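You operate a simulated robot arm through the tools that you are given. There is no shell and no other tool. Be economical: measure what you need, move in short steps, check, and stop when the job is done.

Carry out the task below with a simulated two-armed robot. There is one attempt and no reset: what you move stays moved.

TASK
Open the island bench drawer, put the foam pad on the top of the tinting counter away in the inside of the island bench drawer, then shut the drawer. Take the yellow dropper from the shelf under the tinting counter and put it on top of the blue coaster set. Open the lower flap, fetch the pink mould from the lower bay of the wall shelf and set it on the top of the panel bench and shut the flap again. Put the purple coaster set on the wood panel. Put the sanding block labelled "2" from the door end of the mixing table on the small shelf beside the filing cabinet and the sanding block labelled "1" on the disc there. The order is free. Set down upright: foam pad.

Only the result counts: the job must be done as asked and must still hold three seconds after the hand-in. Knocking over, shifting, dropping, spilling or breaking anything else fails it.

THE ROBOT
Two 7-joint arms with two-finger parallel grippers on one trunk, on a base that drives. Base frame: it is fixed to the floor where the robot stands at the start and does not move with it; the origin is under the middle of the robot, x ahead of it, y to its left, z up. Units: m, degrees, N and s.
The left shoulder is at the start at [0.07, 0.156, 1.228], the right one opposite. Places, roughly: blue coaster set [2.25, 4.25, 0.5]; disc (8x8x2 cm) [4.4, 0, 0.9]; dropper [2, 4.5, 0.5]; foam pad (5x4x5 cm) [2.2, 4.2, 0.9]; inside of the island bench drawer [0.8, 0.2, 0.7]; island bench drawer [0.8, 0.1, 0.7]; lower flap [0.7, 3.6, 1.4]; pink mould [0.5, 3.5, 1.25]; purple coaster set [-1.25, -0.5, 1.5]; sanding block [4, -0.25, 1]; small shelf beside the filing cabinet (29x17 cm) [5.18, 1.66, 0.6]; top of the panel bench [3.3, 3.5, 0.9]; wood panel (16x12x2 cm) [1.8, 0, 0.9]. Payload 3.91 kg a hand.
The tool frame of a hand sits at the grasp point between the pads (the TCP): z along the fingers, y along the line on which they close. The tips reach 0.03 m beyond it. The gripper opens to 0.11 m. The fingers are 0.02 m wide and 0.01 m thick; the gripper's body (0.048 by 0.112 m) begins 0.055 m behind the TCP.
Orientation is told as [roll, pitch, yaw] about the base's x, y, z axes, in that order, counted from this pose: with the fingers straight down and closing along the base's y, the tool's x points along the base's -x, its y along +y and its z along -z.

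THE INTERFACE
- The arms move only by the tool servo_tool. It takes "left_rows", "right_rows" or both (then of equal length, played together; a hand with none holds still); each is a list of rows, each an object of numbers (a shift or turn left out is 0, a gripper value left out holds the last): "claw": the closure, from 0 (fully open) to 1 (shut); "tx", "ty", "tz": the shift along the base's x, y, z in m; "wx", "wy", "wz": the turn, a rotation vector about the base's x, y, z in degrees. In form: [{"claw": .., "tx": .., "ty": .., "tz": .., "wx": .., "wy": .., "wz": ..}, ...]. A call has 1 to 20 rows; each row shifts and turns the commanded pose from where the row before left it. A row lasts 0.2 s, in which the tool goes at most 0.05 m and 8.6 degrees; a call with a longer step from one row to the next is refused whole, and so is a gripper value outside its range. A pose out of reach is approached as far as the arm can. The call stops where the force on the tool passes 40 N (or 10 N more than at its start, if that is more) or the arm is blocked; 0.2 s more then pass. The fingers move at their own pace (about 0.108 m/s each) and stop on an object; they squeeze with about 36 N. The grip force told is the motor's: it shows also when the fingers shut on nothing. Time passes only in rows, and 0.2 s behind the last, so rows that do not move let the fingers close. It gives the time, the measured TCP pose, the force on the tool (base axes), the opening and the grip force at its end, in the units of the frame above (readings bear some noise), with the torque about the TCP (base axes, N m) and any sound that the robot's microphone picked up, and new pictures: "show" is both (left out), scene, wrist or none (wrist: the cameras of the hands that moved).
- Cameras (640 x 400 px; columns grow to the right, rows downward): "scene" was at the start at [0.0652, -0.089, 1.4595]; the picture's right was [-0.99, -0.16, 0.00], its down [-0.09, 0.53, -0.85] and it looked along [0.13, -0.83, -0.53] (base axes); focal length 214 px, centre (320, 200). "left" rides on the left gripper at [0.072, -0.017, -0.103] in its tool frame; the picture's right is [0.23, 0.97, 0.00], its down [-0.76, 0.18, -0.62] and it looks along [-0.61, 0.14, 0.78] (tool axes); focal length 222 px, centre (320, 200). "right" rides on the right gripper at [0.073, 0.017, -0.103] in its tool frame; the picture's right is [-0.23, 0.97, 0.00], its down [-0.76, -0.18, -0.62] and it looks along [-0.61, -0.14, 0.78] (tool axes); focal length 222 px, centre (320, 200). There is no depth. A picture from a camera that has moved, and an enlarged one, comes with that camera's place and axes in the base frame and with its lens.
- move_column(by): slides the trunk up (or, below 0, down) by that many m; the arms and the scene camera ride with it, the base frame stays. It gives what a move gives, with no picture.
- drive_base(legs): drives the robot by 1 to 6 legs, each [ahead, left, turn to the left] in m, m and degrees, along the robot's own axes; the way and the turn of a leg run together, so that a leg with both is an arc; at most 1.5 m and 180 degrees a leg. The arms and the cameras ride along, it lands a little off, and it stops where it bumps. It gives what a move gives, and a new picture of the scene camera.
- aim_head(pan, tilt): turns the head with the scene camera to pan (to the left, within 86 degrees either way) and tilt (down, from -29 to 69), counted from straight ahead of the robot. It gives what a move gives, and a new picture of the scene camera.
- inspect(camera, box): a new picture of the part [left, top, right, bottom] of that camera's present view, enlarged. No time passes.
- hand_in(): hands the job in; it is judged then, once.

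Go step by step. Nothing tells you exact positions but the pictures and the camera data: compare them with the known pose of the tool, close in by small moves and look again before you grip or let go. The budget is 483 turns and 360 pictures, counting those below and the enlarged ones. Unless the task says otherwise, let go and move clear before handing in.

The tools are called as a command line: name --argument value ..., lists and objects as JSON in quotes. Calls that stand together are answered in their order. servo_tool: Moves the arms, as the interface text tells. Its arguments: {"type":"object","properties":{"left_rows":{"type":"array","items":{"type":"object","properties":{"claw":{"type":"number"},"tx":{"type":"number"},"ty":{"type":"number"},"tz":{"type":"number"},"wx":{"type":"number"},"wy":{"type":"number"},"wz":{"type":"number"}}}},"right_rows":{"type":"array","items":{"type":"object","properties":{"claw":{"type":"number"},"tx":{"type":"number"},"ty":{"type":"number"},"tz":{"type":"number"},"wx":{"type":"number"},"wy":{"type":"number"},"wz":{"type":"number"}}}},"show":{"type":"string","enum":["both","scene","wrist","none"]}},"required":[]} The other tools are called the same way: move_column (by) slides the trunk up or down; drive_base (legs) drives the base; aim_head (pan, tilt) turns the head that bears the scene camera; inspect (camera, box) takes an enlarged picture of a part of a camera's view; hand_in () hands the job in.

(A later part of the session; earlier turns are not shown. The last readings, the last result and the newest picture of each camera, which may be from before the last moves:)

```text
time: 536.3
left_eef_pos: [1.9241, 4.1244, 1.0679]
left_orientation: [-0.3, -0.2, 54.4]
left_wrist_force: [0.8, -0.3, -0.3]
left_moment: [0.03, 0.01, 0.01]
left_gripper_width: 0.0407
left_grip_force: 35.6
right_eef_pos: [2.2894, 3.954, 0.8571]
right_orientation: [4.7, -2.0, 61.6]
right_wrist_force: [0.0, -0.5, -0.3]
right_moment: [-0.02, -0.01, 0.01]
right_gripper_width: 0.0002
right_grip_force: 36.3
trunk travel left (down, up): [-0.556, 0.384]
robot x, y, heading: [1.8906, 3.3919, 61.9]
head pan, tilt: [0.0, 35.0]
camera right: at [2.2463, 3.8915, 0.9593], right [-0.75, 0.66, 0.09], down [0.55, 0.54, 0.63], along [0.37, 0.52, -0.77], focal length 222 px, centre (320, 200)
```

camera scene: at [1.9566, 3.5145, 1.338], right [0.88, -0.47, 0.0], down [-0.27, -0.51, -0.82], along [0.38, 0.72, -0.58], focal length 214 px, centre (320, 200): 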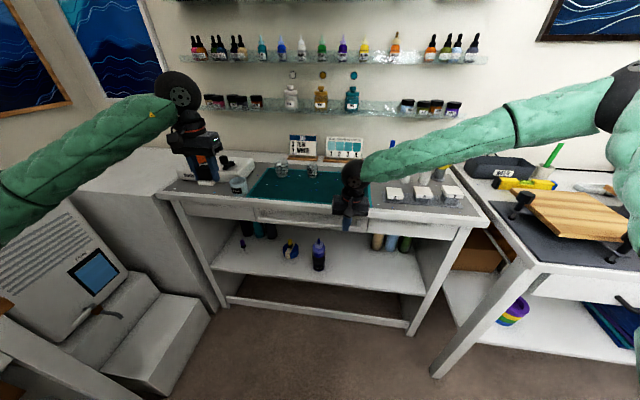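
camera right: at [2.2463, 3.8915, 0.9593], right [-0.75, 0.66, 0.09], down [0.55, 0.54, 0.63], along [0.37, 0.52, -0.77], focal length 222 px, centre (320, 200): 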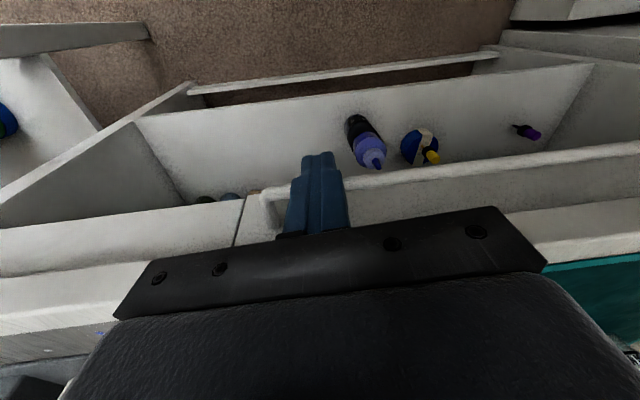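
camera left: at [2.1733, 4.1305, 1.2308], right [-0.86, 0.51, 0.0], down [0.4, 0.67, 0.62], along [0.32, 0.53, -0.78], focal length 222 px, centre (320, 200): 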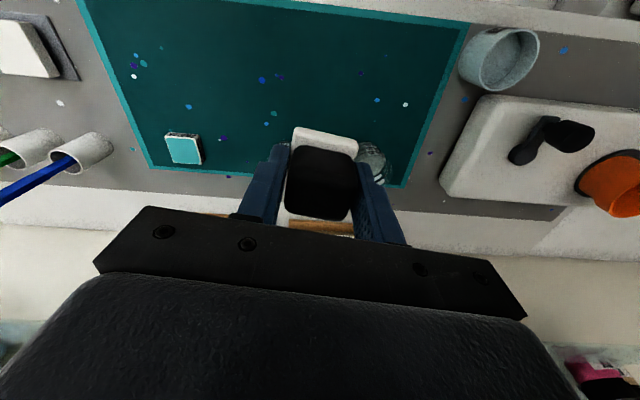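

drive_base --legs '[[0.02, -0.003, 0]]'

servo_tool --right_rows '[{}]' --show "wrist"

```text
time: 537.1
left_eef_pos: [1.9386, 4.1422, 1.0662]
left_orientation: [-0.3, 0.0, 54.4]
left_wrist_force: [-0.3, -0.5, -1.7]
left_moment: [0.02, 0.01, -0.02]
left_gripper_width: 0.041
left_grip_force: 35.9
right_eef_pos: [2.3021, 3.9715, 0.8556]
right_orientation: [4.6, -1.8, 61.6]
right_wrist_force: [-0.8, -0.2, -0.1]
right_moment: [0.01, 0.02, 0.02]
right_gripper_width: 0.0003
right_grip_force: 35.8
trunk travel left (down, up): [-0.556, 0.384]
robot x, y, heading: [1.9039, 3.406, 62.2]
head pan, tilt: [0.0, 35.0]
camera scene: at [1.9685, 3.5307, 1.338], right [0.88, -0.47, 0.0], down [-0.27, -0.51, -0.82], along [0.38, 0.72, -0.58], focal length 214 px, centre (320, 200)
```

scene: 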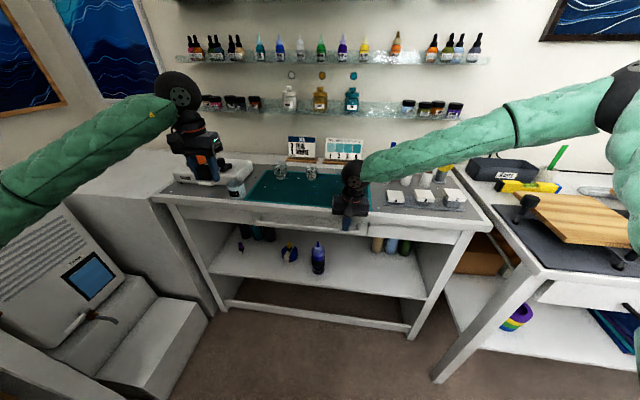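

```text
time: 537.5
left_eef_pos: [1.9366, 4.1408, 1.0672]
left_orientation: [-0.2, -0.1, 54.4]
left_wrist_force: [-0.3, 0.0, -1.2]
left_moment: [0.0, 0.0, -0.06]
left_gripper_width: 0.0407
left_grip_force: 35.3
right_eef_pos: [2.302, 3.9704, 0.8564]
right_orientation: [4.6, -1.9, 61.7]
right_wrist_force: [0.3, -0.2, 0.2]
right_moment: [-0.01, 0.01, 0.02]
right_gripper_width: 0.0
right_grip_force: 36.2
trunk travel left (down, up): [-0.556, 0.384]
robot x, y, heading: [1.9001, 3.4059, 62.0]
head pan, tilt: [0.0, 35.0]
camera right: at [2.2588, 3.908, 0.959], right [-0.75, 0.66, 0.09], down [0.55, 0.54, 0.63], along [0.37, 0.52, -0.77], focal length 222 px, centre (320, 200)
```

right: 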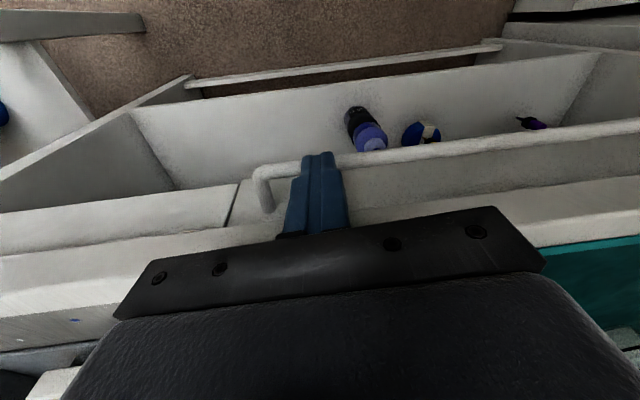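

drive_base --legs '[[0.02, -0.003, 0]]'

servo_tool --right_rows '[{}]' --show "wrist"

```text
time: 538.3
left_eef_pos: [1.943, 4.1491, 1.0678]
left_orientation: [-0.1, -0.3, 54.3]
left_wrist_force: [-0.4, 1.1, -0.6]
left_moment: [0.0, -0.01, 0.04]
left_gripper_width: 0.041
left_grip_force: 36.2
right_eef_pos: [2.3029, 3.9735, 0.856]
right_orientation: [4.7, -1.1, 61.8]
right_wrist_force: [-6.0, -11.1, 4.2]
right_moment: [0.08, -0.1, -0.13]
right_gripper_width: 0.0002
right_grip_force: 35.7
trunk travel left (down, up): [-0.556, 0.384]
robot x, y, heading: [1.9056, 3.4156, 62.0]
head pan, tilt: [0.0, 35.0]
stopped in leg 1: the force on the tool passed its limit at 67 N (the readings are from after the stop); the commanded pose is now the measured one
camera scene: at [1.9739, 3.5374, 1.3382], right [0.88, -0.47, 0.0], down [-0.27, -0.51, -0.82], along [0.38, 0.72, -0.57], focal length 214 px, centre (320, 200)
```

scene: 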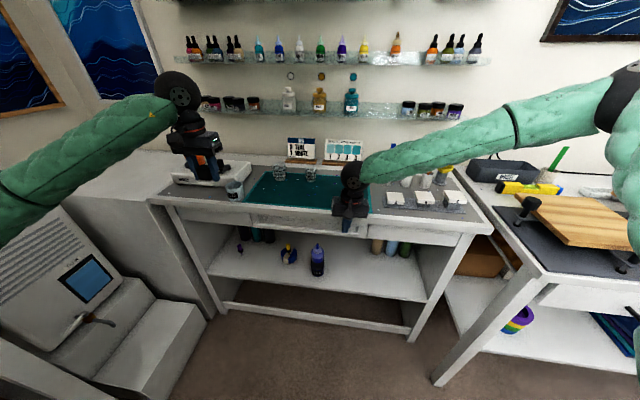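

```text
time: 538.7
left_eef_pos: [1.9429, 4.149, 1.0685]
left_orientation: [-0.2, -0.3, 54.3]
left_wrist_force: [-0.3, 1.0, -0.3]
left_moment: [0.0, 0.01, -0.01]
left_gripper_width: 0.0409
left_grip_force: 35.5
right_eef_pos: [2.3037, 3.9739, 0.8557]
right_orientation: [4.7, -1.2, 61.8]
right_wrist_force: [-8.3, -13.5, 3.5]
right_moment: [0.04, -0.11, -0.21]
right_gripper_width: 0.0001
right_grip_force: 35.9
trunk travel left (down, up): [-0.556, 0.384]
robot x, y, heading: [1.9077, 3.4156, 62.2]
head pan, tilt: [0.0, 35.0]
camera right: at [2.2613, 3.9116, 0.9584], right [-0.75, 0.66, 0.08], down [0.55, 0.55, 0.62], along [0.36, 0.51, -0.78], focal length 222 px, centre (320, 200)
```

right: 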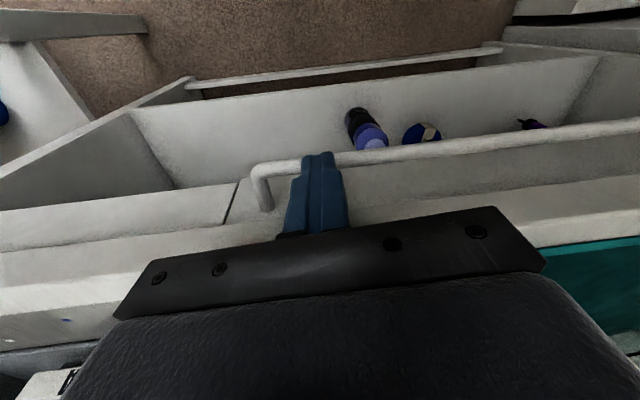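

servo_tool --right_rows '[{"tx": 0.0024, "ty": 0.0032}, {"tx": 0.0024, "ty": 0.0032}, {"tx": 0.0024, "ty": 0.0032}, {"tx": 0.0024, "ty": 0.0032}, {}]' --show "none"

inspect --camera "scene" --box '[140, 170, 500, 270]'

```text
time: 539.1
left_eef_pos: [1.9432, 4.1488, 1.0677]
left_orientation: [-0.2, -0.1, 54.3]
left_wrist_force: [-0.2, 0.5, -1.0]
left_moment: [-0.01, 0.01, -0.01]
left_gripper_width: 0.0408
left_grip_force: 36.1
right_eef_pos: [2.3035, 3.9749, 0.8545]
right_orientation: [4.9, -1.0, 62.1]
right_wrist_force: [-13.5, -12.6, 6.8]
right_moment: [0.06, -0.18, -0.23]
right_gripper_width: 0.0
right_grip_force: 35.7
trunk travel left (down, up): [-0.556, 0.384]
robot x, y, heading: [1.9108, 3.4157, 61.7]
head pan, tilt: [0.0, 35.0]
stopped in row 2 (right hand): the force on the tool passed its limit at 44 N (the readings are from after the stop); the commanded pose is now the measured one
```

```text
1.78 times, centred on (320, 220) of scene
camera zoom: at [1.9737, 3.5373, 1.3384], right [0.88, -0.47, 0.0], down [-0.27, -0.51, -0.82], along [0.38, 0.72, -0.57], focal length 381 px, centre (320, 164)
```

zoom: 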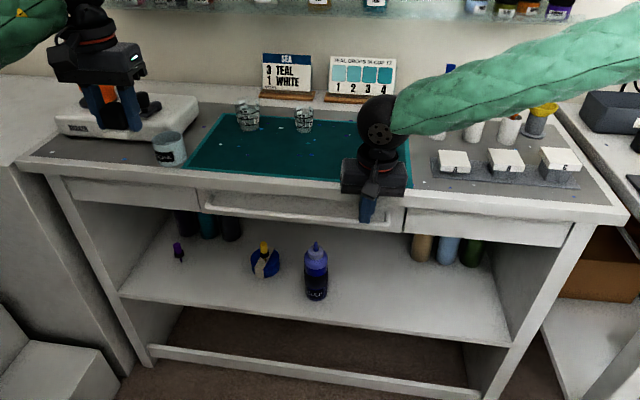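

inspect --camera "scene" --box '[220, 190, 300, 260]'

inspect --camera "scene" --box '[330, 190, 410, 260]'

```text
5.71 times, centred on (260, 225) of scene
camera zoom: at [1.9737, 3.5373, 1.3384], right [0.88, -0.47, 0.0], down [-0.27, -0.51, -0.82], along [0.38, 0.72, -0.57], focal length 1226 px, centre (663, 57)
```

zoom: 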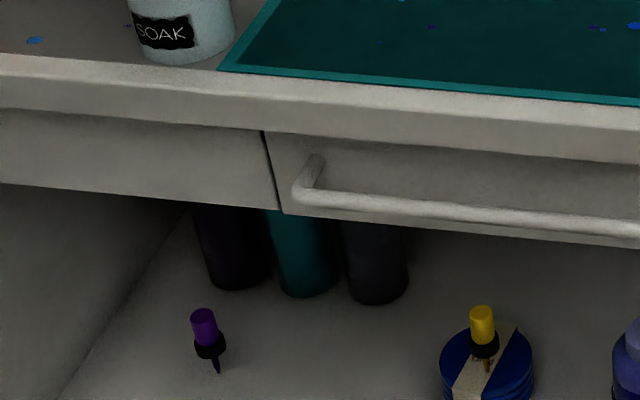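

```text
5.71 times, centred on (370, 225) of scene
camera zoom: at [1.9737, 3.5373, 1.3384], right [0.88, -0.47, 0.0], down [-0.27, -0.51, -0.82], along [0.38, 0.72, -0.57], focal length 1226 px, centre (34, 57)
```

zoom: 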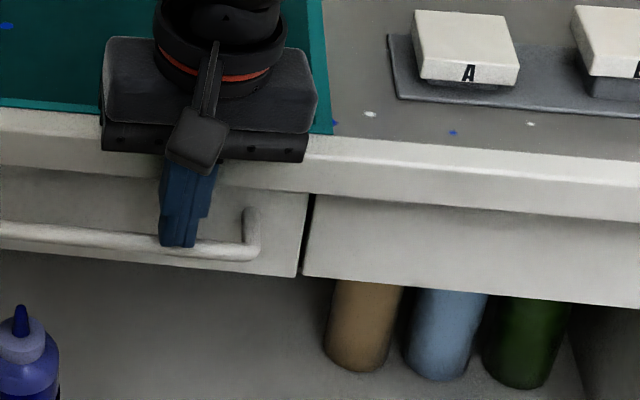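

servo_tool --right_rows '[{"tx": -0.014, "ty": -0.026}, {"tx": -0.014, "ty": -0.026}, {"tx": -0.014, "ty": -0.026}, {"tx": -0.014, "ty": -0.026}, {"tz": 0.045}, {"tz": 0.045}, {"tz": 0.045}, {"tz": 0.045}, {"tz": 0.045}, {"tz": 0.045}, {"tz": 0.045}, {"tz": 0.045}, {"tz": 0.045}, {"tz": 0.045}]' --left_rows '[{"tz": 0.04}, {"tz": 0.04}, {"tz": 0.04}, {"tz": 0.04}, {"tz": 0.04}, {"tz": 0.04}, {"tz": 0.04}, {"tx": -0.012, "ty": -0.022, "tz": 0.03}, {"tx": -0.012, "ty": -0.022, "tz": 0.03}, {"tx": -0.012, "ty": -0.022, "tz": 0.03}, {"tx": -0.012, "ty": -0.022}, {"tx": -0.012, "ty": -0.022}, {"tx": -0.012, "ty": -0.022}, {}]' --show "none"

move_column --by 0.1

```text
time: 542.1
left_eef_pos: [1.8715, 4.0163, 1.4385]
left_orientation: [-0.2, 0.0, 54.4]
left_wrist_force: [-0.8, 0.9, -1.6]
left_moment: [-0.03, 0.01, 0.02]
left_gripper_width: 0.0409
left_grip_force: 36.0
right_eef_pos: [2.2502, 3.8706, 1.3046]
right_orientation: [4.7, -0.9, 62.1]
right_wrist_force: [0.5, -0.7, 0.4]
right_moment: [0.01, 0.01, -0.02]
right_gripper_width: 0.0
right_grip_force: 36.1
trunk travel left (down, up): [-0.556, 0.384]
robot x, y, heading: [1.9087, 3.4152, 62.0]
head pan, tilt: [0.0, 35.0]
```

```text
time: 543.5
left_eef_pos: [1.8723, 4.0172, 1.5394]
left_orientation: [-0.2, -0.2, 54.3]
left_wrist_force: [0.5, -0.1, -0.8]
left_moment: [0.04, -0.02, 0.01]
left_gripper_width: 0.0408
left_grip_force: 36.4
right_eef_pos: [2.251, 3.8722, 1.4047]
right_orientation: [4.8, -0.9, 62.0]
right_wrist_force: [0.8, -0.4, 0.1]
right_moment: [-0.02, -0.03, 0.01]
right_gripper_width: 0.0
right_grip_force: 36.0
trunk travel left (down, up): [-0.656, 0.284]
robot x, y, heading: [1.9075, 3.4156, 62.2]
head pan, tilt: [0.0, 35.0]
```

drive_base --legs '[[-0.287, 0.12, -8.2], [-1.2, 0, 0], [-1.0, 0.13, 0], [-1.4, 0, 0], [-0.02, -0.48, 0], [0, 0, -48]]'

```text
time: 567.2
left_eef_pos: [0.2552, 0.4821, 1.5405]
left_orientation: [-0.3, -0.1, -3.4]
left_wrist_force: [-0.4, -0.4, -0.6]
left_moment: [-0.02, 0.0, -0.03]
left_gripper_width: 0.0409
left_grip_force: 35.5
right_eef_pos: [0.3352, 0.0844, 1.4057]
right_orientation: [4.7, -0.9, 4.2]
right_wrist_force: [-0.4, 0.1, -0.6]
right_moment: [0.0, 0.0, -0.02]
right_gripper_width: 0.0
right_grip_force: 35.6
trunk travel left (down, up): [-0.656, 0.284]
robot x, y, heading: [-0.2333, 0.1276, 4.2]
head pan, tilt: [0.0, 35.0]
camera scene: at [-0.0949, 0.1403, 1.4381], right [0.07, -1.0, 0.0], down [-0.57, -0.04, -0.82], along [0.82, 0.06, -0.57], focal length 214 px, centre (320, 200)
```

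scene: 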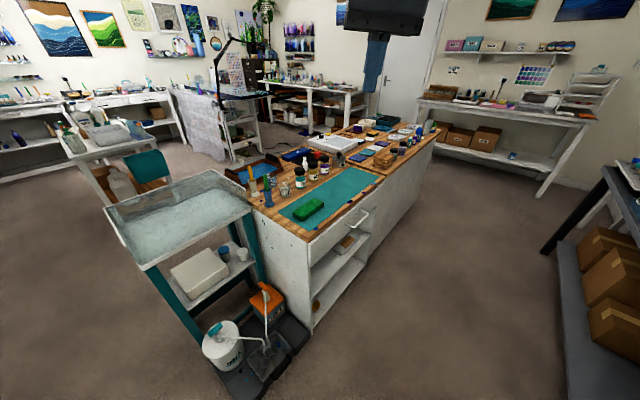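

inspect --camera "scene" --box '[300, 160, 420, 260]'

```text
4.00 times, centred on (360, 210) of scene
camera zoom: at [-0.0949, 0.1403, 1.4381], right [0.07, -1.0, 0.0], down [-0.57, -0.04, -0.82], along [0.82, 0.06, -0.57], focal length 858 px, centre (160, 160)
```

zoom: 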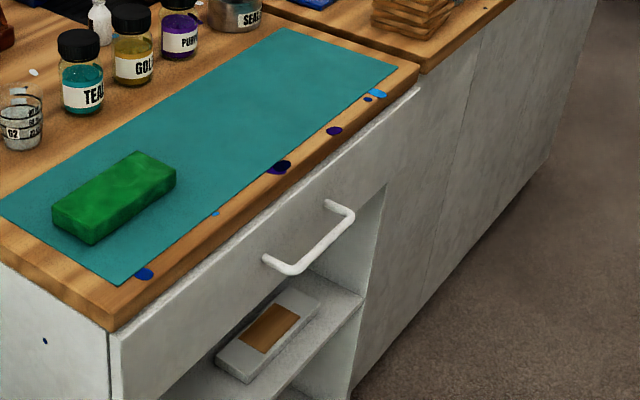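

servo_tool --right_rows '[{"tx": 0.029, "ty": -0.0097, "tz": -0.015, "wx": 0.6, "wy": -8.16, "claw": 0}, {"tx": 0.029, "ty": -0.0097, "tz": -0.015, "wx": 0.6, "wy": -8.16}, {"tx": 0.029, "ty": -0.0097, "tz": -0.015, "wx": 0.6, "wy": -8.16}, {"tx": 0.029, "ty": -0.0097, "tz": -0.015, "wx": 0.6, "wy": -8.16}, {"tx": 0.029, "ty": -0.0097, "tz": -0.015, "wx": 0.6, "wy": -8.16}, {"tx": 0.029, "ty": -0.0097, "tz": -0.015, "wx": 0.6, "wy": -8.16}, {"tx": 0.029, "ty": -0.0097, "tz": -0.015, "wx": 0.6, "wy": -8.16}, {"tx": 0.029, "ty": -0.0097, "tz": -0.015, "wx": 0.6, "wy": -8.16}, {"tx": 0.029, "ty": -0.0097, "tz": -0.015, "wx": 0.6, "wy": -8.16}, {"tx": 0.029, "ty": -0.0097, "tz": -0.015, "wx": 0.6, "wy": -8.16}, {"tx": 0.029, "ty": -0.0097, "tz": -0.015, "wx": 0.6, "wy": -8.16}, {}]' --show "none"

servo_tool --right_rows '[{"wx": -8.16, "wy": -0.6}, {"wx": -8.16, "wy": -0.6}, {"wx": -8.16, "wy": -0.6}, {"wx": -8.16, "wy": -0.6}, {"wx": -8.16, "wy": -0.6}, {"wx": -8.16, "wy": -0.6}, {"wx": -8.16, "wy": -0.6}, {"wx": -8.16, "wy": -0.6}, {"wx": -8.16, "wy": -0.6}, {"wx": -8.16, "wy": -0.6}, {"wx": -8.16, "wy": -0.6}, {}]' --show "none"

```text
time: 569.8
left_eef_pos: [0.2539, 0.4825, 1.5384]
left_orientation: [-0.2, -0.2, -3.4]
left_wrist_force: [-0.4, 0.8, -0.1]
left_moment: [0.0, -0.02, 0.0]
left_gripper_width: 0.041
left_grip_force: 36.3
right_eef_pos: [0.6527, -0.0228, 1.2407]
right_orientation: [-174.0, -89.1, -177.1]
right_wrist_force: [-0.2, 0.0, -0.1]
right_moment: [0.0, -0.01, 0.02]
right_gripper_width: 0.1098
right_grip_force: 0.1
trunk travel left (down, up): [-0.656, 0.284]
robot x, y, heading: [-0.2326, 0.1297, 3.9]
head pan, tilt: [0.0, 35.0]
```

```text
time: 572.4
left_eef_pos: [0.2558, 0.4826, 1.5378]
left_orientation: [-0.2, -0.1, -3.4]
left_wrist_force: [-0.9, -0.3, -0.2]
left_moment: [-0.01, -0.01, 0.01]
left_gripper_width: 0.0407
left_grip_force: 36.3
right_eef_pos: [0.6532, -0.0246, 1.2399]
right_orientation: [-85.2, 0.1, 95.1]
right_wrist_force: [-0.4, 0.0, 0.7]
right_moment: [-0.02, 0.03, 0.0]
right_gripper_width: 0.1101
right_grip_force: 0.2
trunk travel left (down, up): [-0.656, 0.284]
robot x, y, heading: [-0.2343, 0.1293, 4.2]
head pan, tilt: [0.0, 35.0]
```

move_column --by -0.4

move_column --by -0.143

servo_tool --right_rows '[{"tx": 0.03, "ty": 0.002}, {"tx": 0.03, "ty": 0.003}, {}]' --show "wrist"

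```text
time: 576.2
left_eef_pos: [0.2552, 0.4832, 1.1391]
left_orientation: [-0.3, -0.2, -3.4]
left_wrist_force: [-0.7, -0.4, -0.3]
left_moment: [0.0, -0.02, 0.0]
left_gripper_width: 0.0411
left_grip_force: 36.2
right_eef_pos: [0.6538, -0.0229, 0.8405]
right_orientation: [-85.4, 0.1, 95.1]
right_wrist_force: [-0.1, -0.2, -0.1]
right_moment: [0.03, 0.02, 0.02]
right_gripper_width: 0.1099
right_grip_force: 0.0
trunk travel left (down, up): [-0.256, 0.684]
robot x, y, heading: [-0.2327, 0.1309, 4.3]
head pan, tilt: [0.0, 35.0]
```

```text
time: 577.9
left_eef_pos: [0.2549, 0.4809, 0.997]
left_orientation: [-0.2, -0.1, -3.5]
left_wrist_force: [-0.2, -0.1, 0.4]
left_moment: [-0.02, -0.02, 0.01]
left_gripper_width: 0.0409
left_grip_force: 36.1
right_eef_pos: [0.6525, -0.0227, 0.6982]
right_orientation: [-85.3, 0.0, 95.2]
right_wrist_force: [-0.5, 0.0, 0.0]
right_moment: [-0.01, 0.0, -0.05]
right_gripper_width: 0.1098
right_grip_force: 0.0
trunk travel left (down, up): [-0.113, 0.827]
robot x, y, heading: [-0.2344, 0.1284, 4.3]
head pan, tilt: [0.0, 35.0]
```

```text
time: 578.4
left_eef_pos: [0.2573, 0.4814, 0.9942]
left_orientation: [-0.2, 0.1, -3.5]
left_wrist_force: [0.6, 0.3, -1.0]
left_moment: [-0.02, 0.02, -0.04]
left_gripper_width: 0.0408
left_grip_force: 35.9
right_eef_pos: [0.6867, -0.0228, 0.6954]
right_orientation: [-85.1, 0.1, 95.1]
right_wrist_force: [-13.2, -4.9, 3.0]
right_moment: [0.29, -0.84, -0.02]
right_gripper_width: 0.1101
right_grip_force: 0.0
trunk travel left (down, up): [-0.113, 0.827]
robot x, y, heading: [-0.2347, 0.1298, 4.1]
head pan, tilt: [0.0, 35.0]
stopped in row 2 (right hand): the force on the tool passed its limit at 115 N (the readings are from after the stop); the commanded pose is now the measured one
camera right: at [0.5894, -0.1042, 0.6873], right [-0.1, 0.22, -0.97], down [-0.67, 0.7, 0.23], along [0.73, 0.68, 0.08], focal length 222 px, centre (320, 200)
```

right: 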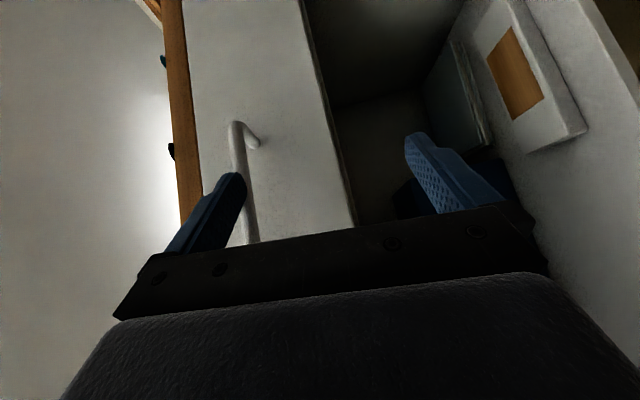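

servo_tool --right_rows '[{"tx": -0.03, "ty": -0.003}, {"tx": -0.03, "ty": -0.003}, {"ty": 0.017, "tz": 0.031}, {"ty": 0.017, "tz": 0.031}, {"tx": 0.025, "ty": 0.0}, {"tx": 0.025, "ty": 0.0}, {"tx": 0.02, "ty": 0.0}, {"tx": 0.007}, {}]' --show "none"

```text
time: 580.4
left_eef_pos: [0.2561, 0.4815, 0.9944]
left_orientation: [-0.2, 0.0, -3.5]
left_wrist_force: [0.5, -0.1, -0.7]
left_moment: [0.03, 0.0, -0.03]
left_gripper_width: 0.041
left_grip_force: 35.8
right_eef_pos: [0.7056, 0.0058, 0.7585]
right_orientation: [-85.2, 0.0, 95.1]
right_wrist_force: [-0.8, 0.5, 0.9]
right_moment: [-0.02, 0.0, -0.01]
right_gripper_width: 0.11
right_grip_force: 0.2
trunk travel left (down, up): [-0.113, 0.827]
robot x, y, heading: [-0.2332, 0.1274, 4.1]
head pan, tilt: [0.0, 35.0]
```

Now in position without contact; I'll close on the bar and check the width.

servo_tool --right_rows '[{"claw": 1}, {"claw": 1}, {"claw": 1}, {"claw": 1}, {"claw": 1}]' --show "none"

```text
time: 581.6
left_eef_pos: [0.2575, 0.4811, 0.9944]
left_orientation: [-0.2, 0.0, -3.5]
left_wrist_force: [-0.3, -0.1, -0.5]
left_moment: [-0.02, -0.05, 0.03]
left_gripper_width: 0.0407
left_grip_force: 36.3
right_eef_pos: [0.7053, 0.0054, 0.7558]
right_orientation: [-85.0, 0.0, 95.3]
right_wrist_force: [-13.9, 0.6, -19.7]
right_moment: [-0.86, -1.1, -0.04]
right_gripper_width: 0.0132
right_grip_force: 45.0
trunk travel left (down, up): [-0.113, 0.827]
robot x, y, heading: [-0.2328, 0.1341, 4.3]
head pan, tilt: [0.0, 35.0]
```

servo_tool --right_rows '[{"tx": -0.006, "ty": -0.008, "tz": -0.001}, {"tx": -0.0089, "ty": -0.0121, "tz": -0.001}, {"tx": -0.0118, "ty": -0.0162}, {"tx": -0.0118, "ty": -0.0162}, {"tx": -0.0118, "ty": -0.0162}, {}]' --show "none"

```text
time: 583.0
left_eef_pos: [0.2566, 0.4798, 0.9947]
left_orientation: [-0.1, 0.1, -3.5]
left_wrist_force: [0.0, -1.4, -1.2]
left_moment: [-0.03, -0.01, 0.02]
left_gripper_width: 0.0408
left_grip_force: 35.5
right_eef_pos: [0.6525, -0.0659, 0.7549]
right_orientation: [-85.2, -0.2, 94.9]
right_wrist_force: [24.2, -14.9, -6.0]
right_moment: [-0.93, -1.27, -0.38]
right_gripper_width: 0.0134
right_grip_force: 44.7
trunk travel left (down, up): [-0.113, 0.827]
robot x, y, heading: [-0.2317, 0.1265, 3.8]
head pan, tilt: [0.0, 35.0]
```

servo_tool --right_rows '[{"tx": 0.005, "ty": -0.0035}, {"tx": -0.0108, "ty": -0.0168}, {"tx": -0.0108, "ty": -0.0168}, {"tx": -0.0108, "ty": -0.0168}, {"tx": -0.0108, "ty": -0.0168}, {}]' --show "none"

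```text
time: 584.4
left_eef_pos: [0.2554, 0.482, 0.9958]
left_orientation: [-0.2, -0.1, -3.5]
left_wrist_force: [0.0, 0.4, -0.8]
left_moment: [-0.02, -0.02, -0.02]
left_gripper_width: 0.0407
left_grip_force: 35.9
right_eef_pos: [0.6152, -0.1347, 0.7552]
right_orientation: [-85.2, -0.1, 95.2]
right_wrist_force: [-26.1, 19.3, -14.7]
right_moment: [-0.83, -1.07, 0.33]
right_gripper_width: 0.0136
right_grip_force: 45.3
trunk travel left (down, up): [-0.113, 0.827]
robot x, y, heading: [-0.2334, 0.1329, 4.0]
head pan, tilt: [0.0, 35.0]
```

servo_tool --right_rows '[{"tx": -0.004, "ty": 0.003}, {"tx": -0.0117, "ty": -0.0162}, {"tx": -0.0117, "ty": -0.0162}, {"tx": -0.0117, "ty": -0.0162}, {"tx": -0.0117, "ty": -0.0162}, {}]' --show "none"

```text
time: 585.8
left_eef_pos: [0.2572, 0.4808, 0.995]
left_orientation: [-0.1, 0.1, -3.5]
left_wrist_force: [0.1, 0.0, -0.1]
left_moment: [-0.02, 0.01, 0.02]
left_gripper_width: 0.0407
left_grip_force: 36.5
right_eef_pos: [0.5644, -0.1954, 0.7552]
right_orientation: [-85.2, 0.0, 95.1]
right_wrist_force: [27.2, -18.1, 8.9]
right_moment: [-0.82, -1.2, -0.1]
right_gripper_width: 0.0134
right_grip_force: 45.0
trunk travel left (down, up): [-0.113, 0.827]
robot x, y, heading: [-0.2341, 0.1312, 4.3]
head pan, tilt: [0.0, 35.0]
```

servo_tool --right_rows '[{"tx": 0.0025, "ty": -0.0018}, {"claw": 0.3}, {"claw": 0.3}, {"claw": 0.3}, {"tx": -0.03, "ty": -0.0025}, {"tx": -0.035, "ty": -0.003}, {"tx": -0.035, "ty": -0.003}, {"tx": -0.02, "ty": -0.003, "tz": 0.03}, {"tz": 0.04}, {"tz": 0.04}, {"tz": 0.04}, {"tz": 0.04}, {"tz": 0.04}, {"tz": 0.04}, {}]' --show "none"

```text
time: 589.0
left_eef_pos: [0.2552, 0.4818, 0.9949]
left_orientation: [-0.2, 0.0, -3.5]
left_wrist_force: [0.0, 0.2, -0.1]
left_moment: [-0.01, 0.01, 0.01]
left_gripper_width: 0.0409
left_grip_force: 36.3
right_eef_pos: [0.4468, -0.2078, 1.0245]
right_orientation: [-85.2, 0.0, 95.0]
right_wrist_force: [0.9, -0.4, 0.6]
right_moment: [0.02, -0.03, 0.02]
right_gripper_width: 0.0769
right_grip_force: 0.1
trunk travel left (down, up): [-0.113, 0.827]
robot x, y, heading: [-0.232, 0.1311, 4.2]
head pan, tilt: [0.0, 35.0]
```

drive_base --legs '[[0, 0, -40.2], [0.18, 0.01, 0]]'

```text
time: 592.4
left_eef_pos: [0.5192, -0.0264, 0.9953]
left_orientation: [-0.2, 0.0, -44.4]
left_wrist_force: [0.2, 0.6, -0.4]
left_moment: [0.0, 0.02, 0.01]
left_gripper_width: 0.0412
left_grip_force: 35.8
right_eef_pos: [0.2114, -0.6715, 1.024]
right_orientation: [-85.1, 0.0, 54.2]
right_wrist_force: [-0.1, 0.2, 0.5]
right_moment: [-0.01, 0.01, -0.03]
right_gripper_width: 0.0771
right_grip_force: 0.1
trunk travel left (down, up): [-0.113, 0.827]
robot x, y, heading: [-0.0827, 0.0281, -36.7]
head pan, tilt: [0.0, 35.0]
camera scene: at [0.0301, -0.0542, 0.895], right [-0.6, -0.8, 0.0], down [-0.46, 0.34, -0.82], along [0.66, -0.49, -0.57], focal length 214 px, centre (320, 200)
```

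scene: 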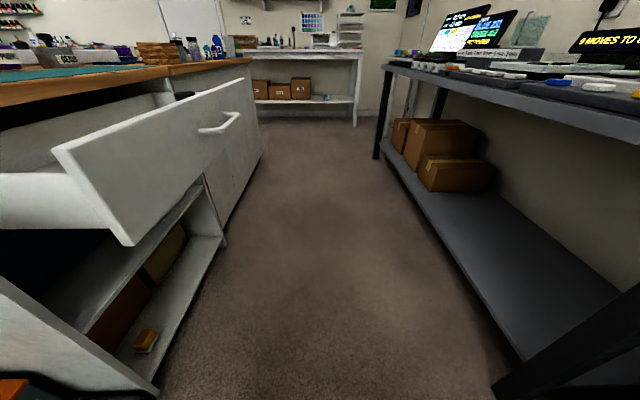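

servo_tool --left_rows '[{"tx": 0.039, "ty": -0.0079}, {"tx": 0.039, "ty": -0.0079}, {"tx": 0.039, "ty": -0.0079}, {"tx": 0.039, "ty": -0.0079}, {"tz": -0.04}, {"tz": -0.04}, {"tz": -0.04}, {"tz": -0.04}, {"tz": -0.035}, {}]' --show "none"

```text
time: 594.6
left_eef_pos: [0.6041, 0.098, 0.8149]
left_orientation: [-1.4, -3.3, -37.1]
left_wrist_force: [-73.1, -133.9, 35.0]
left_moment: [5.85, -2.9, 1.14]
left_gripper_width: 0.0403
left_grip_force: 35.8
right_eef_pos: [0.2528, -0.563, 1.0348]
right_orientation: [-85.7, 1.4, 63.2]
right_wrist_force: [-0.5, -0.6, -0.1]
right_moment: [-0.02, -0.03, 0.04]
right_gripper_width: 0.0772
right_grip_force: 0.0
trunk travel left (down, up): [-0.113, 0.827]
robot x, y, heading: [-0.1432, 0.06, -27.9]
head pan, tilt: [0.0, 35.0]
stopped in row 10 (left hand): the force on the tool passed its limit at 134 N (the readings are from after the stop); the commanded pose is now the measured one
```

servo_tool --left_rows '[{"tx": -0.012, "ty": -0.016}, {"tx": -0.012, "ty": -0.016}, {}]' --show "none"

```text
time: 594.9
left_eef_pos: [0.6038, 0.0964, 0.8178]
left_orientation: [-2.3, -4.3, -37.8]
left_wrist_force: [-28.5, -77.7, -18.7]
left_moment: [1.94, -0.71, 0.14]
left_gripper_width: 0.0406
left_grip_force: 36.1
right_eef_pos: [0.258, -0.5559, 1.0376]
right_orientation: [-85.6, 2.1, 63.0]
right_wrist_force: [-0.9, -0.3, 0.7]
right_moment: [0.04, 0.03, 0.08]
right_gripper_width: 0.0771
right_grip_force: 0.1
trunk travel left (down, up): [-0.113, 0.827]
robot x, y, heading: [-0.1475, 0.0579, -28.1]
head pan, tilt: [0.0, 35.0]
stopped in row 1 (left hand): the force on the tool passed its limit at 182 N (the readings are from after the stop); the commanded pose is now the measured one
```

move_column --by 0.12

```text
time: 595.1
left_eef_pos: [0.6027, 0.097, 0.8202]
left_orientation: [-2.9, -5.5, -38.6]
left_wrist_force: [-5.1, -54.2, -0.4]
left_moment: [1.63, -0.22, -0.44]
left_gripper_width: 0.0406
left_grip_force: 36.2
right_eef_pos: [0.2592, -0.5474, 1.0418]
right_orientation: [-85.6, 2.7, 62.8]
right_wrist_force: [-1.9, 0.0, 1.6]
right_moment: [0.02, 0.01, 0.02]
right_gripper_width: 0.0768
right_grip_force: 0.0
trunk travel left (down, up): [-0.113, 0.827]
robot x, y, heading: [-0.1446, 0.0513, -28.3]
head pan, tilt: [0.0, 35.0]
stopped: the force on the tool passed its limit at 115 N (the readings are from after the stop); the commanded pose is now the measured one
```

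servo_tool --left_rows '[{}]' --show "none"

servo_tool --left_rows '[{"tx": -0.006, "ty": -0.008}, {}]' --show "none"

```text
time: 595.4
left_eef_pos: [0.6015, 0.0975, 0.8221]
left_orientation: [-3.4, -6.4, -38.8]
left_wrist_force: [-37.1, -41.2, 36.3]
left_moment: [2.49, -1.46, 0.88]
left_gripper_width: 0.0405
left_grip_force: 35.8
right_eef_pos: [0.2625, -0.5454, 1.0392]
right_orientation: [-85.4, 3.0, 62.8]
right_wrist_force: [0.2, -0.8, -0.1]
right_moment: [-0.01, -0.02, 0.02]
right_gripper_width: 0.0771
right_grip_force: 0.0
trunk travel left (down, up): [-0.113, 0.827]
robot x, y, heading: [-0.1491, 0.0542, -28.5]
head pan, tilt: [0.0, 35.0]
stopped in row 1 (left hand): the force on the tool passed its limit at 78 N (the readings are from after the stop); the commanded pose is now the measured one
```

```text
time: 596.0
left_eef_pos: [0.599, 0.0994, 0.8257]
left_orientation: [-3.3, -6.3, -38.0]
left_wrist_force: [-0.5, 0.9, -0.7]
left_moment: [-0.03, 0.03, -0.01]
left_gripper_width: 0.0411
left_grip_force: 35.8
right_eef_pos: [0.2657, -0.5422, 1.0414]
right_orientation: [-85.6, 3.0, 63.2]
right_wrist_force: [0.5, -0.1, -1.0]
right_moment: [0.02, -0.02, 0.0]
right_gripper_width: 0.077
right_grip_force: 0.0
trunk travel left (down, up): [-0.113, 0.827]
robot x, y, heading: [-0.1442, 0.0585, -28.0]
head pan, tilt: [0.0, 35.0]
```

servo_tool --left_rows '[{"tx": -0.009, "ty": -0.012}, {"tx": -0.009, "ty": -0.012}, {"tx": -0.009, "ty": -0.012}, {"tz": 0.03}, {"tz": 0.04}, {"tz": 0.04}, {"tz": 0.04}, {}]' --show "none"

```text
time: 597.8
left_eef_pos: [0.5841, 0.0561, 0.9559]
left_orientation: [-4.0, -5.0, -38.3]
left_wrist_force: [-0.5, -0.2, 0.4]
left_moment: [0.01, 0.02, 0.01]
left_gripper_width: 0.0409
left_grip_force: 36.2
right_eef_pos: [0.2753, -0.5433, 1.0374]
right_orientation: [-84.9, 3.5, 62.9]
right_wrist_force: [-0.5, -0.2, 0.5]
right_moment: [0.03, 0.03, 0.0]
right_gripper_width: 0.0769
right_grip_force: 0.1
trunk travel left (down, up): [-0.113, 0.827]
robot x, y, heading: [-0.147, 0.0532, -28.3]
head pan, tilt: [0.0, 35.0]
```

move_column --by 0.3

```text
time: 600.8
left_eef_pos: [0.5822, 0.0583, 1.2566]
left_orientation: [-4.0, -4.9, -38.3]
left_wrist_force: [0.7, 0.2, 0.4]
left_moment: [-0.04, 0.04, 0.02]
left_gripper_width: 0.0408
left_grip_force: 35.6
right_eef_pos: [0.2771, -0.5429, 1.3373]
right_orientation: [-84.8, 3.5, 63.0]
right_wrist_force: [0.2, -0.5, -1.1]
right_moment: [-0.01, 0.0, -0.02]
right_gripper_width: 0.0771
right_grip_force: 0.1
trunk travel left (down, up): [-0.413, 0.527]
robot x, y, heading: [-0.1474, 0.0535, -28.0]
head pan, tilt: [0.0, 35.0]
```

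servo_tool --left_rows '[{"wx": 6.18, "wy": 1.37}, {"tx": 0.0232, "ty": -0.029}, {"tx": 0.0232, "ty": -0.029}, {"tx": 0.0232, "ty": -0.029}, {"tx": 0.0232, "ty": -0.029}, {"tz": -0.04}, {"tz": -0.04}, {"tz": -0.04}, {"tz": -0.04}, {"tz": -0.04}, {"tz": -0.04}, {"tz": -0.04}, {"tz": -0.04}, {}]' --show "none"

```text
time: 603.8
left_eef_pos: [0.6734, -0.0596, 0.9377]
left_orientation: [0.1, 0.0, -38.5]
left_wrist_force: [0.4, 0.1, 0.4]
left_moment: [0.0, 0.03, -0.01]
left_gripper_width: 0.041
left_grip_force: 35.8
right_eef_pos: [0.2748, -0.5424, 1.3376]
right_orientation: [-84.9, 3.4, 62.9]
right_wrist_force: [-0.4, 0.2, 0.3]
right_moment: [0.0, 0.0, 0.0]
right_gripper_width: 0.0771
right_grip_force: 0.1
trunk travel left (down, up): [-0.413, 0.527]
robot x, y, heading: [-0.1434, 0.0542, -28.5]
head pan, tilt: [0.0, 35.0]
```

servo_tool --left_rows '[{}]' --show "wrist"

```text
time: 604.2
left_eef_pos: [0.6728, -0.0592, 0.9366]
left_orientation: [0.1, 0.0, -38.5]
left_wrist_force: [-0.4, 0.3, -1.1]
left_moment: [-0.01, 0.03, 0.03]
left_gripper_width: 0.0412
left_grip_force: 36.4
right_eef_pos: [0.2775, -0.5428, 1.3373]
right_orientation: [-84.9, 3.5, 63.0]
right_wrist_force: [-0.1, 0.0, 1.2]
right_moment: [0.01, 0.0, -0.03]
right_gripper_width: 0.0769
right_grip_force: 0.1
trunk travel left (down, up): [-0.413, 0.527]
robot x, y, heading: [-0.1435, 0.0564, -28.3]
head pan, tilt: [0.0, 35.0]
camera left: at [0.6063, -0.0268, 1.0409], right [0.43, 0.9, 0.0], down [0.71, -0.34, 0.62], along [0.56, -0.27, -0.78], focal length 222 px, centre (320, 200)
```

left: 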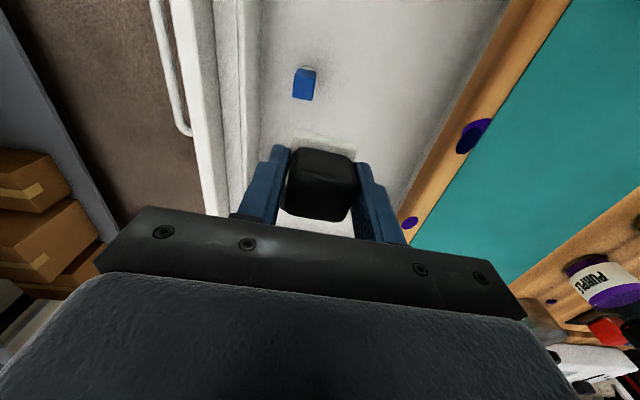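

servo_tool --left_rows '[{"tx": -0.0344, "ty": 0.0327}, {"tx": -0.0343, "ty": 0.0326}, {"tz": -0.04}, {"tz": -0.04}, {"tz": -0.04}, {"tz": -0.035}, {"tz": -0.015}, {}]' --show "none"

```text
time: 606.2
left_eef_pos: [0.6052, 0.0119, 0.7993]
left_orientation: [0.7, -2.8, -37.8]
left_wrist_force: [1.2, 0.1, -1.1]
left_moment: [0.01, 0.0, 0.0]
left_gripper_width: 0.0408
left_grip_force: 35.5
right_eef_pos: [0.2628, -0.5446, 1.3388]
right_orientation: [-85.4, 2.9, 63.2]
right_wrist_force: [-0.5, -1.1, -0.5]
right_moment: [-0.01, -0.06, 0.06]
right_gripper_width: 0.0769
right_grip_force: 0.1
trunk travel left (down, up): [-0.413, 0.527]
robot x, y, heading: [-0.1454, 0.0544, -27.9]
head pan, tilt: [0.0, 35.0]
stopped in row 8 (left hand): the arm was blocked; the commanded pose is now the measured one
```

move_column --by 0.2

servo_tool --left_rows '[{"wx": 0.3, "wy": 2.9, "tx": 0.024, "ty": -0.02}, {"tx": 0.03, "ty": -0.026}, {"tx": 0.03, "ty": -0.026}, {"tx": 0.03, "ty": -0.026}, {"tx": 0.027, "ty": -0.02}, {"tz": -0.035}, {"tz": -0.035}, {"tz": -0.035}, {"tz": -0.035}, {}]' --show "none"

```text
time: 608.4
left_eef_pos: [0.6111, 0.0135, 0.9807]
left_orientation: [0.1, -1.4, -38.0]
left_wrist_force: [-0.3, -1.0, -0.5]
left_moment: [-0.01, -0.03, 0.0]
left_gripper_width: 0.0407
left_grip_force: 35.8
right_eef_pos: [0.2788, -0.5395, 1.537]
right_orientation: [-84.9, 3.5, 63.2]
right_wrist_force: [-0.4, 0.1, 0.2]
right_moment: [-0.02, -0.03, 0.0]
right_gripper_width: 0.0771
right_grip_force: 0.1
trunk travel left (down, up): [-0.613, 0.327]
robot x, y, heading: [-0.1478, 0.0585, -28.1]
head pan, tilt: [0.0, 35.0]
```

```text
time: 610.5
left_eef_pos: [0.7514, -0.1071, 0.8403]
left_orientation: [-1.4, 1.1, -38.0]
left_wrist_force: [-0.2, 0.3, 0.4]
left_moment: [0.0, 0.02, 0.0]
left_gripper_width: 0.0406
left_grip_force: 36.1
right_eef_pos: [0.2773, -0.5394, 1.5383]
right_orientation: [-84.9, 3.5, 63.1]
right_wrist_force: [-0.3, -0.6, -0.4]
right_moment: [0.0, -0.01, 0.0]
right_gripper_width: 0.077
right_grip_force: 0.1
trunk travel left (down, up): [-0.613, 0.327]
robot x, y, heading: [-0.1463, 0.0561, -28.2]
head pan, tilt: [0.0, 35.0]
```

servo_tool --left_rows '[{"wx": 0.4, "wy": -1.7, "tz": -0.03}, {"tz": -0.03}, {"tz": -0.025}, {"tz": -0.008}, {"tz": -0.006}, {"tz": -0.005}, {"tz": -0.004}, {}]' --show "none"

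```text
time: 610.9
left_eef_pos: [0.7524, -0.1069, 0.8337]
left_orientation: [-1.0, 0.1, -37.9]
left_wrist_force: [-3.4, 4.2, 13.3]
left_moment: [-0.04, -0.03, -0.01]
left_gripper_width: 0.0411
left_grip_force: 35.9
right_eef_pos: [0.2771, -0.5384, 1.5377]
right_orientation: [-84.8, 3.5, 63.2]
right_wrist_force: [0.4, 0.1, -1.1]
right_moment: [-0.02, -0.01, -0.02]
right_gripper_width: 0.0769
right_grip_force: 0.1
trunk travel left (down, up): [-0.613, 0.327]
robot x, y, heading: [-0.1474, 0.0562, -28.0]
head pan, tilt: [0.0, 35.0]
stopped in row 1 (left hand): the force on the tool passed its limit at 45 N (the readings are from after the stop); the commanded pose is now the measured one
```

servo_tool --left_rows '[{"tz": 0.03}, {"tz": 0.04}, {"tx": -0.033, "ty": 0.0253}, {"tx": -0.033, "ty": 0.0253}, {"tx": -0.033, "ty": 0.0253}, {"tx": -0.033, "ty": 0.0253}, {"tz": -0.03}, {"tz": -0.03}, {"tz": -0.03}, {}]' --show "none"

```text
time: 613.1
left_eef_pos: [0.6193, -0.0074, 0.8106]
left_orientation: [-1.1, 0.1, -38.0]
left_wrist_force: [0.3, 0.4, -0.5]
left_moment: [0.01, 0.0, 0.02]
left_gripper_width: 0.0412
left_grip_force: 36.2
right_eef_pos: [0.2791, -0.5391, 1.5371]
right_orientation: [-84.8, 3.5, 63.1]
right_wrist_force: [0.5, -0.5, -0.5]
right_moment: [0.03, 0.01, 0.0]
right_gripper_width: 0.0768
right_grip_force: 0.0
trunk travel left (down, up): [-0.613, 0.327]
robot x, y, heading: [-0.1455, 0.0559, -28.1]
head pan, tilt: [0.0, 35.0]
```

servo_tool --left_rows '[{"tz": -0.012}, {"tz": -0.012}, {"tz": -0.012}, {"tz": -0.01}, {"tz": -0.008}, {"tz": -0.006}, {}]' --show "none"

```text
time: 614.7
left_eef_pos: [0.6206, -0.0062, 0.7509]
left_orientation: [-1.0, 0.1, -37.9]
left_wrist_force: [-0.7, -0.6, -0.2]
left_moment: [0.0, -0.04, -0.01]
left_gripper_width: 0.041
left_grip_force: 36.3
right_eef_pos: [0.2788, -0.5385, 1.5362]
right_orientation: [-84.9, 3.4, 63.2]
right_wrist_force: [0.1, 0.3, 0.1]
right_moment: [0.02, 0.01, 0.0]
right_gripper_width: 0.077
right_grip_force: 0.1
trunk travel left (down, up): [-0.613, 0.327]
robot x, y, heading: [-0.1476, 0.0587, -28.3]
head pan, tilt: [0.0, 35.0]
```

Still free at 0.751; continuing in small steps to feel the drawer floor.

servo_tool --left_rows '[{"tz": -0.005}, {"tz": -0.005}, {"tz": -0.004}, {"tz": -0.004}, {"tz": -0.003}, {}]' --show "none"

```text
time: 616.1
left_eef_pos: [0.6208, -0.0075, 0.7339]
left_orientation: [-0.9, -0.1, -38.0]
left_wrist_force: [0.9, -0.3, 22.4]
left_moment: [0.62, -0.03, -0.04]
left_gripper_width: 0.0411
left_grip_force: 36.2
right_eef_pos: [0.277, -0.5379, 1.538]
right_orientation: [-85.0, 3.5, 63.2]
right_wrist_force: [0.5, -0.1, 0.1]
right_moment: [-0.01, -0.01, 0.01]
right_gripper_width: 0.0772
right_grip_force: 0.1
trunk travel left (down, up): [-0.613, 0.327]
robot x, y, heading: [-0.1422, 0.0544, -28.0]
head pan, tilt: [0.0, 35.0]
```

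servo_tool --left_rows '[{"tz": 0.002}, {"claw": 0.4}, {"claw": 0.4}, {"claw": 0.4}, {"tz": 0.015}, {"tz": 0.03}, {"tz": 0.04}, {"tz": 0.04}, {"tz": 0.04}, {"tz": 0.04}, {"tz": 0.04}, {}]' --show "wrist"

```text
time: 618.7
left_eef_pos: [0.6204, -0.0084, 0.9766]
left_orientation: [-1.0, 0.2, -38.0]
left_wrist_force: [0.6, 0.2, 0.5]
left_moment: [0.02, -0.02, 0.0]
left_gripper_width: 0.0659
left_grip_force: 0.0
right_eef_pos: [0.2791, -0.5388, 1.5381]
right_orientation: [-84.7, 3.4, 63.2]
right_wrist_force: [0.7, 0.2, 0.0]
right_moment: [-0.01, 0.01, 0.0]
right_gripper_width: 0.0774
right_grip_force: 0.1
trunk travel left (down, up): [-0.613, 0.327]
robot x, y, heading: [-0.1474, 0.0568, -28.3]
head pan, tilt: [0.0, 35.0]
camera left: at [0.5563, 0.0257, 1.0812], right [0.42, 0.91, -0.02], down [0.72, -0.32, 0.62], along [0.56, -0.27, -0.79], focal length 222 px, centre (320, 200)
```

left: 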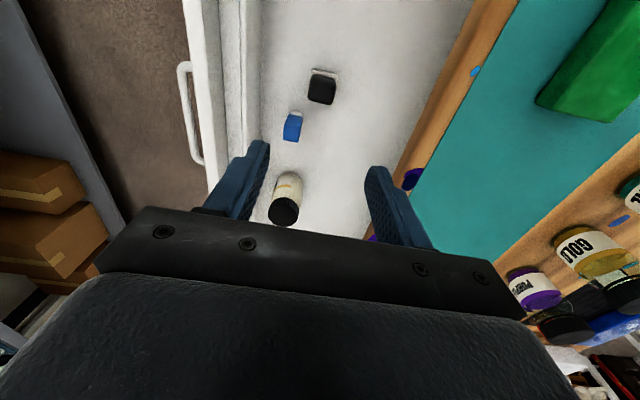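

servo_tool --left_rows '[{"tx": -0.0385, "ty": -0.0234, "claw": 1}, {"tx": -0.0385, "ty": -0.0234}, {"tx": -0.0385, "ty": -0.0234}, {"tx": -0.0385, "ty": -0.0234}, {"tx": -0.0385, "ty": -0.0236}, {"tz": -0.036}, {"tz": -0.036}, {"tz": -0.036}, {"tz": -0.036}, {"tz": -0.032}, {}]' --show "none"

```text
time: 621.1
left_eef_pos: [0.4276, -0.126, 0.8025]
left_orientation: [-1.0, 0.1, -37.9]
left_wrist_force: [0.1, -0.2, 0.0]
left_moment: [-0.01, -0.01, 0.0]
left_gripper_width: 0.0002
left_grip_force: 36.2
right_eef_pos: [0.2785, -0.5393, 1.5369]
right_orientation: [-84.9, 3.5, 63.2]
right_wrist_force: [0.4, 0.1, 0.6]
right_moment: [0.01, 0.0, 0.02]
right_gripper_width: 0.077
right_grip_force: 0.0
trunk travel left (down, up): [-0.613, 0.327]
robot x, y, heading: [-0.1491, 0.0603, -27.9]
head pan, tilt: [0.0, 35.0]
```

servo_tool --left_rows '[{"tx": 0.0088, "ty": 0.0121}, {"tx": 0.0088, "ty": 0.0121}, {"tx": 0.0088, "ty": 0.0121}, {"tx": 0.0088, "ty": 0.0121}, {"tx": 0.0088, "ty": 0.0121}, {"tx": 0.0088, "ty": 0.0121}, {"tx": 0.0088, "ty": 0.0121}, {"tx": 0.0088, "ty": 0.0121}, {}]' --show "none"

```text
time: 623.1
left_eef_pos: [0.4993, -0.0273, 0.8015]
left_orientation: [-1.0, 0.2, -38.0]
left_wrist_force: [-0.7, -0.2, 0.4]
left_moment: [0.03, 0.0, -0.02]
left_gripper_width: 0.0001
left_grip_force: 35.9
right_eef_pos: [0.2781, -0.5392, 1.5365]
right_orientation: [-84.9, 3.5, 63.2]
right_wrist_force: [0.4, 0.5, -0.7]
right_moment: [0.01, 0.01, 0.08]
right_gripper_width: 0.0771
right_grip_force: 0.1
trunk travel left (down, up): [-0.613, 0.327]
robot x, y, heading: [-0.1477, 0.0589, -28.0]
head pan, tilt: [0.0, 35.0]
```

servo_tool --left_rows '[{"tx": 0.0088, "ty": 0.0121}, {"tx": 0.0088, "ty": 0.0121}, {"tx": 0.0088, "ty": 0.0121}, {"tx": 0.0088, "ty": 0.0121}, {"tx": 0.0088, "ty": 0.0121}, {"tx": 0.0088, "ty": 0.0121}, {"tx": 0.0088, "ty": 0.0121}, {"tx": 0.0088, "ty": 0.0121}, {}]' --show "wrist"

```text
time: 625.1
left_eef_pos: [0.5685, 0.0701, 0.8004]
left_orientation: [-0.8, 0.1, -37.9]
left_wrist_force: [0.0, -0.3, -0.2]
left_moment: [-0.01, -0.01, 0.01]
left_gripper_width: 0.0
left_grip_force: 36.3
right_eef_pos: [0.2778, -0.5387, 1.5373]
right_orientation: [-84.9, 3.5, 63.1]
right_wrist_force: [-0.6, -0.6, 0.0]
right_moment: [-0.03, 0.01, -0.01]
right_gripper_width: 0.0771
right_grip_force: 0.1
trunk travel left (down, up): [-0.613, 0.327]
robot x, y, heading: [-0.1479, 0.0541, -28.1]
head pan, tilt: [0.0, 35.0]
camera left: at [0.5025, 0.1033, 0.9063], right [0.42, 0.91, -0.02], down [0.72, -0.32, 0.62], along [0.56, -0.27, -0.79], focal length 222 px, centre (320, 200)
```

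left: 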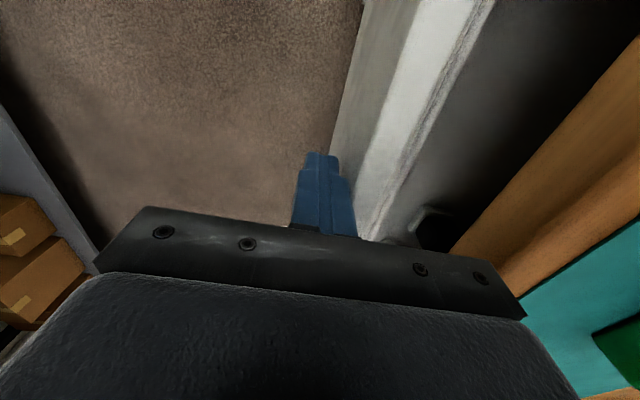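

servo_tool --left_rows '[{"tx": 0.0088, "ty": 0.0121}, {"tx": 0.0088, "ty": 0.0121}, {"tx": 0.0059, "ty": 0.0081}, {"tx": 0.0059, "ty": 0.0081}, {"tx": 0.0029, "ty": 0.004}, {"tx": 0.0029, "ty": 0.004}, {"tx": 0.0029, "ty": 0.004}, {"tx": 0.0029, "ty": 0.004}, {"tx": 0.0029, "ty": 0.004}, {"tx": 0.0029, "ty": 0.004}, {}]' --show "none"

```text
time: 626.7
left_eef_pos: [0.6001, 0.1155, 0.8005]
left_orientation: [-1.3, 0.1, -38.6]
left_wrist_force: [-11.8, -11.6, 5.9]
left_moment: [0.28, -0.19, 0.19]
left_gripper_width: 0.0
left_grip_force: 35.9
right_eef_pos: [0.2771, -0.5405, 1.5376]
right_orientation: [-84.7, 3.5, 63.1]
right_wrist_force: [-0.3, 0.8, 0.2]
right_moment: [0.0, 0.03, 0.0]
right_gripper_width: 0.0772
right_grip_force: 0.0
trunk travel left (down, up): [-0.613, 0.327]
robot x, y, heading: [-0.1462, 0.0563, -28.2]
head pan, tilt: [0.0, 35.0]
stopped in row 8 (left hand): the force on the tool passed its limit at 46 N (the readings are from after the stop); the commanded pose is now the measured one
```

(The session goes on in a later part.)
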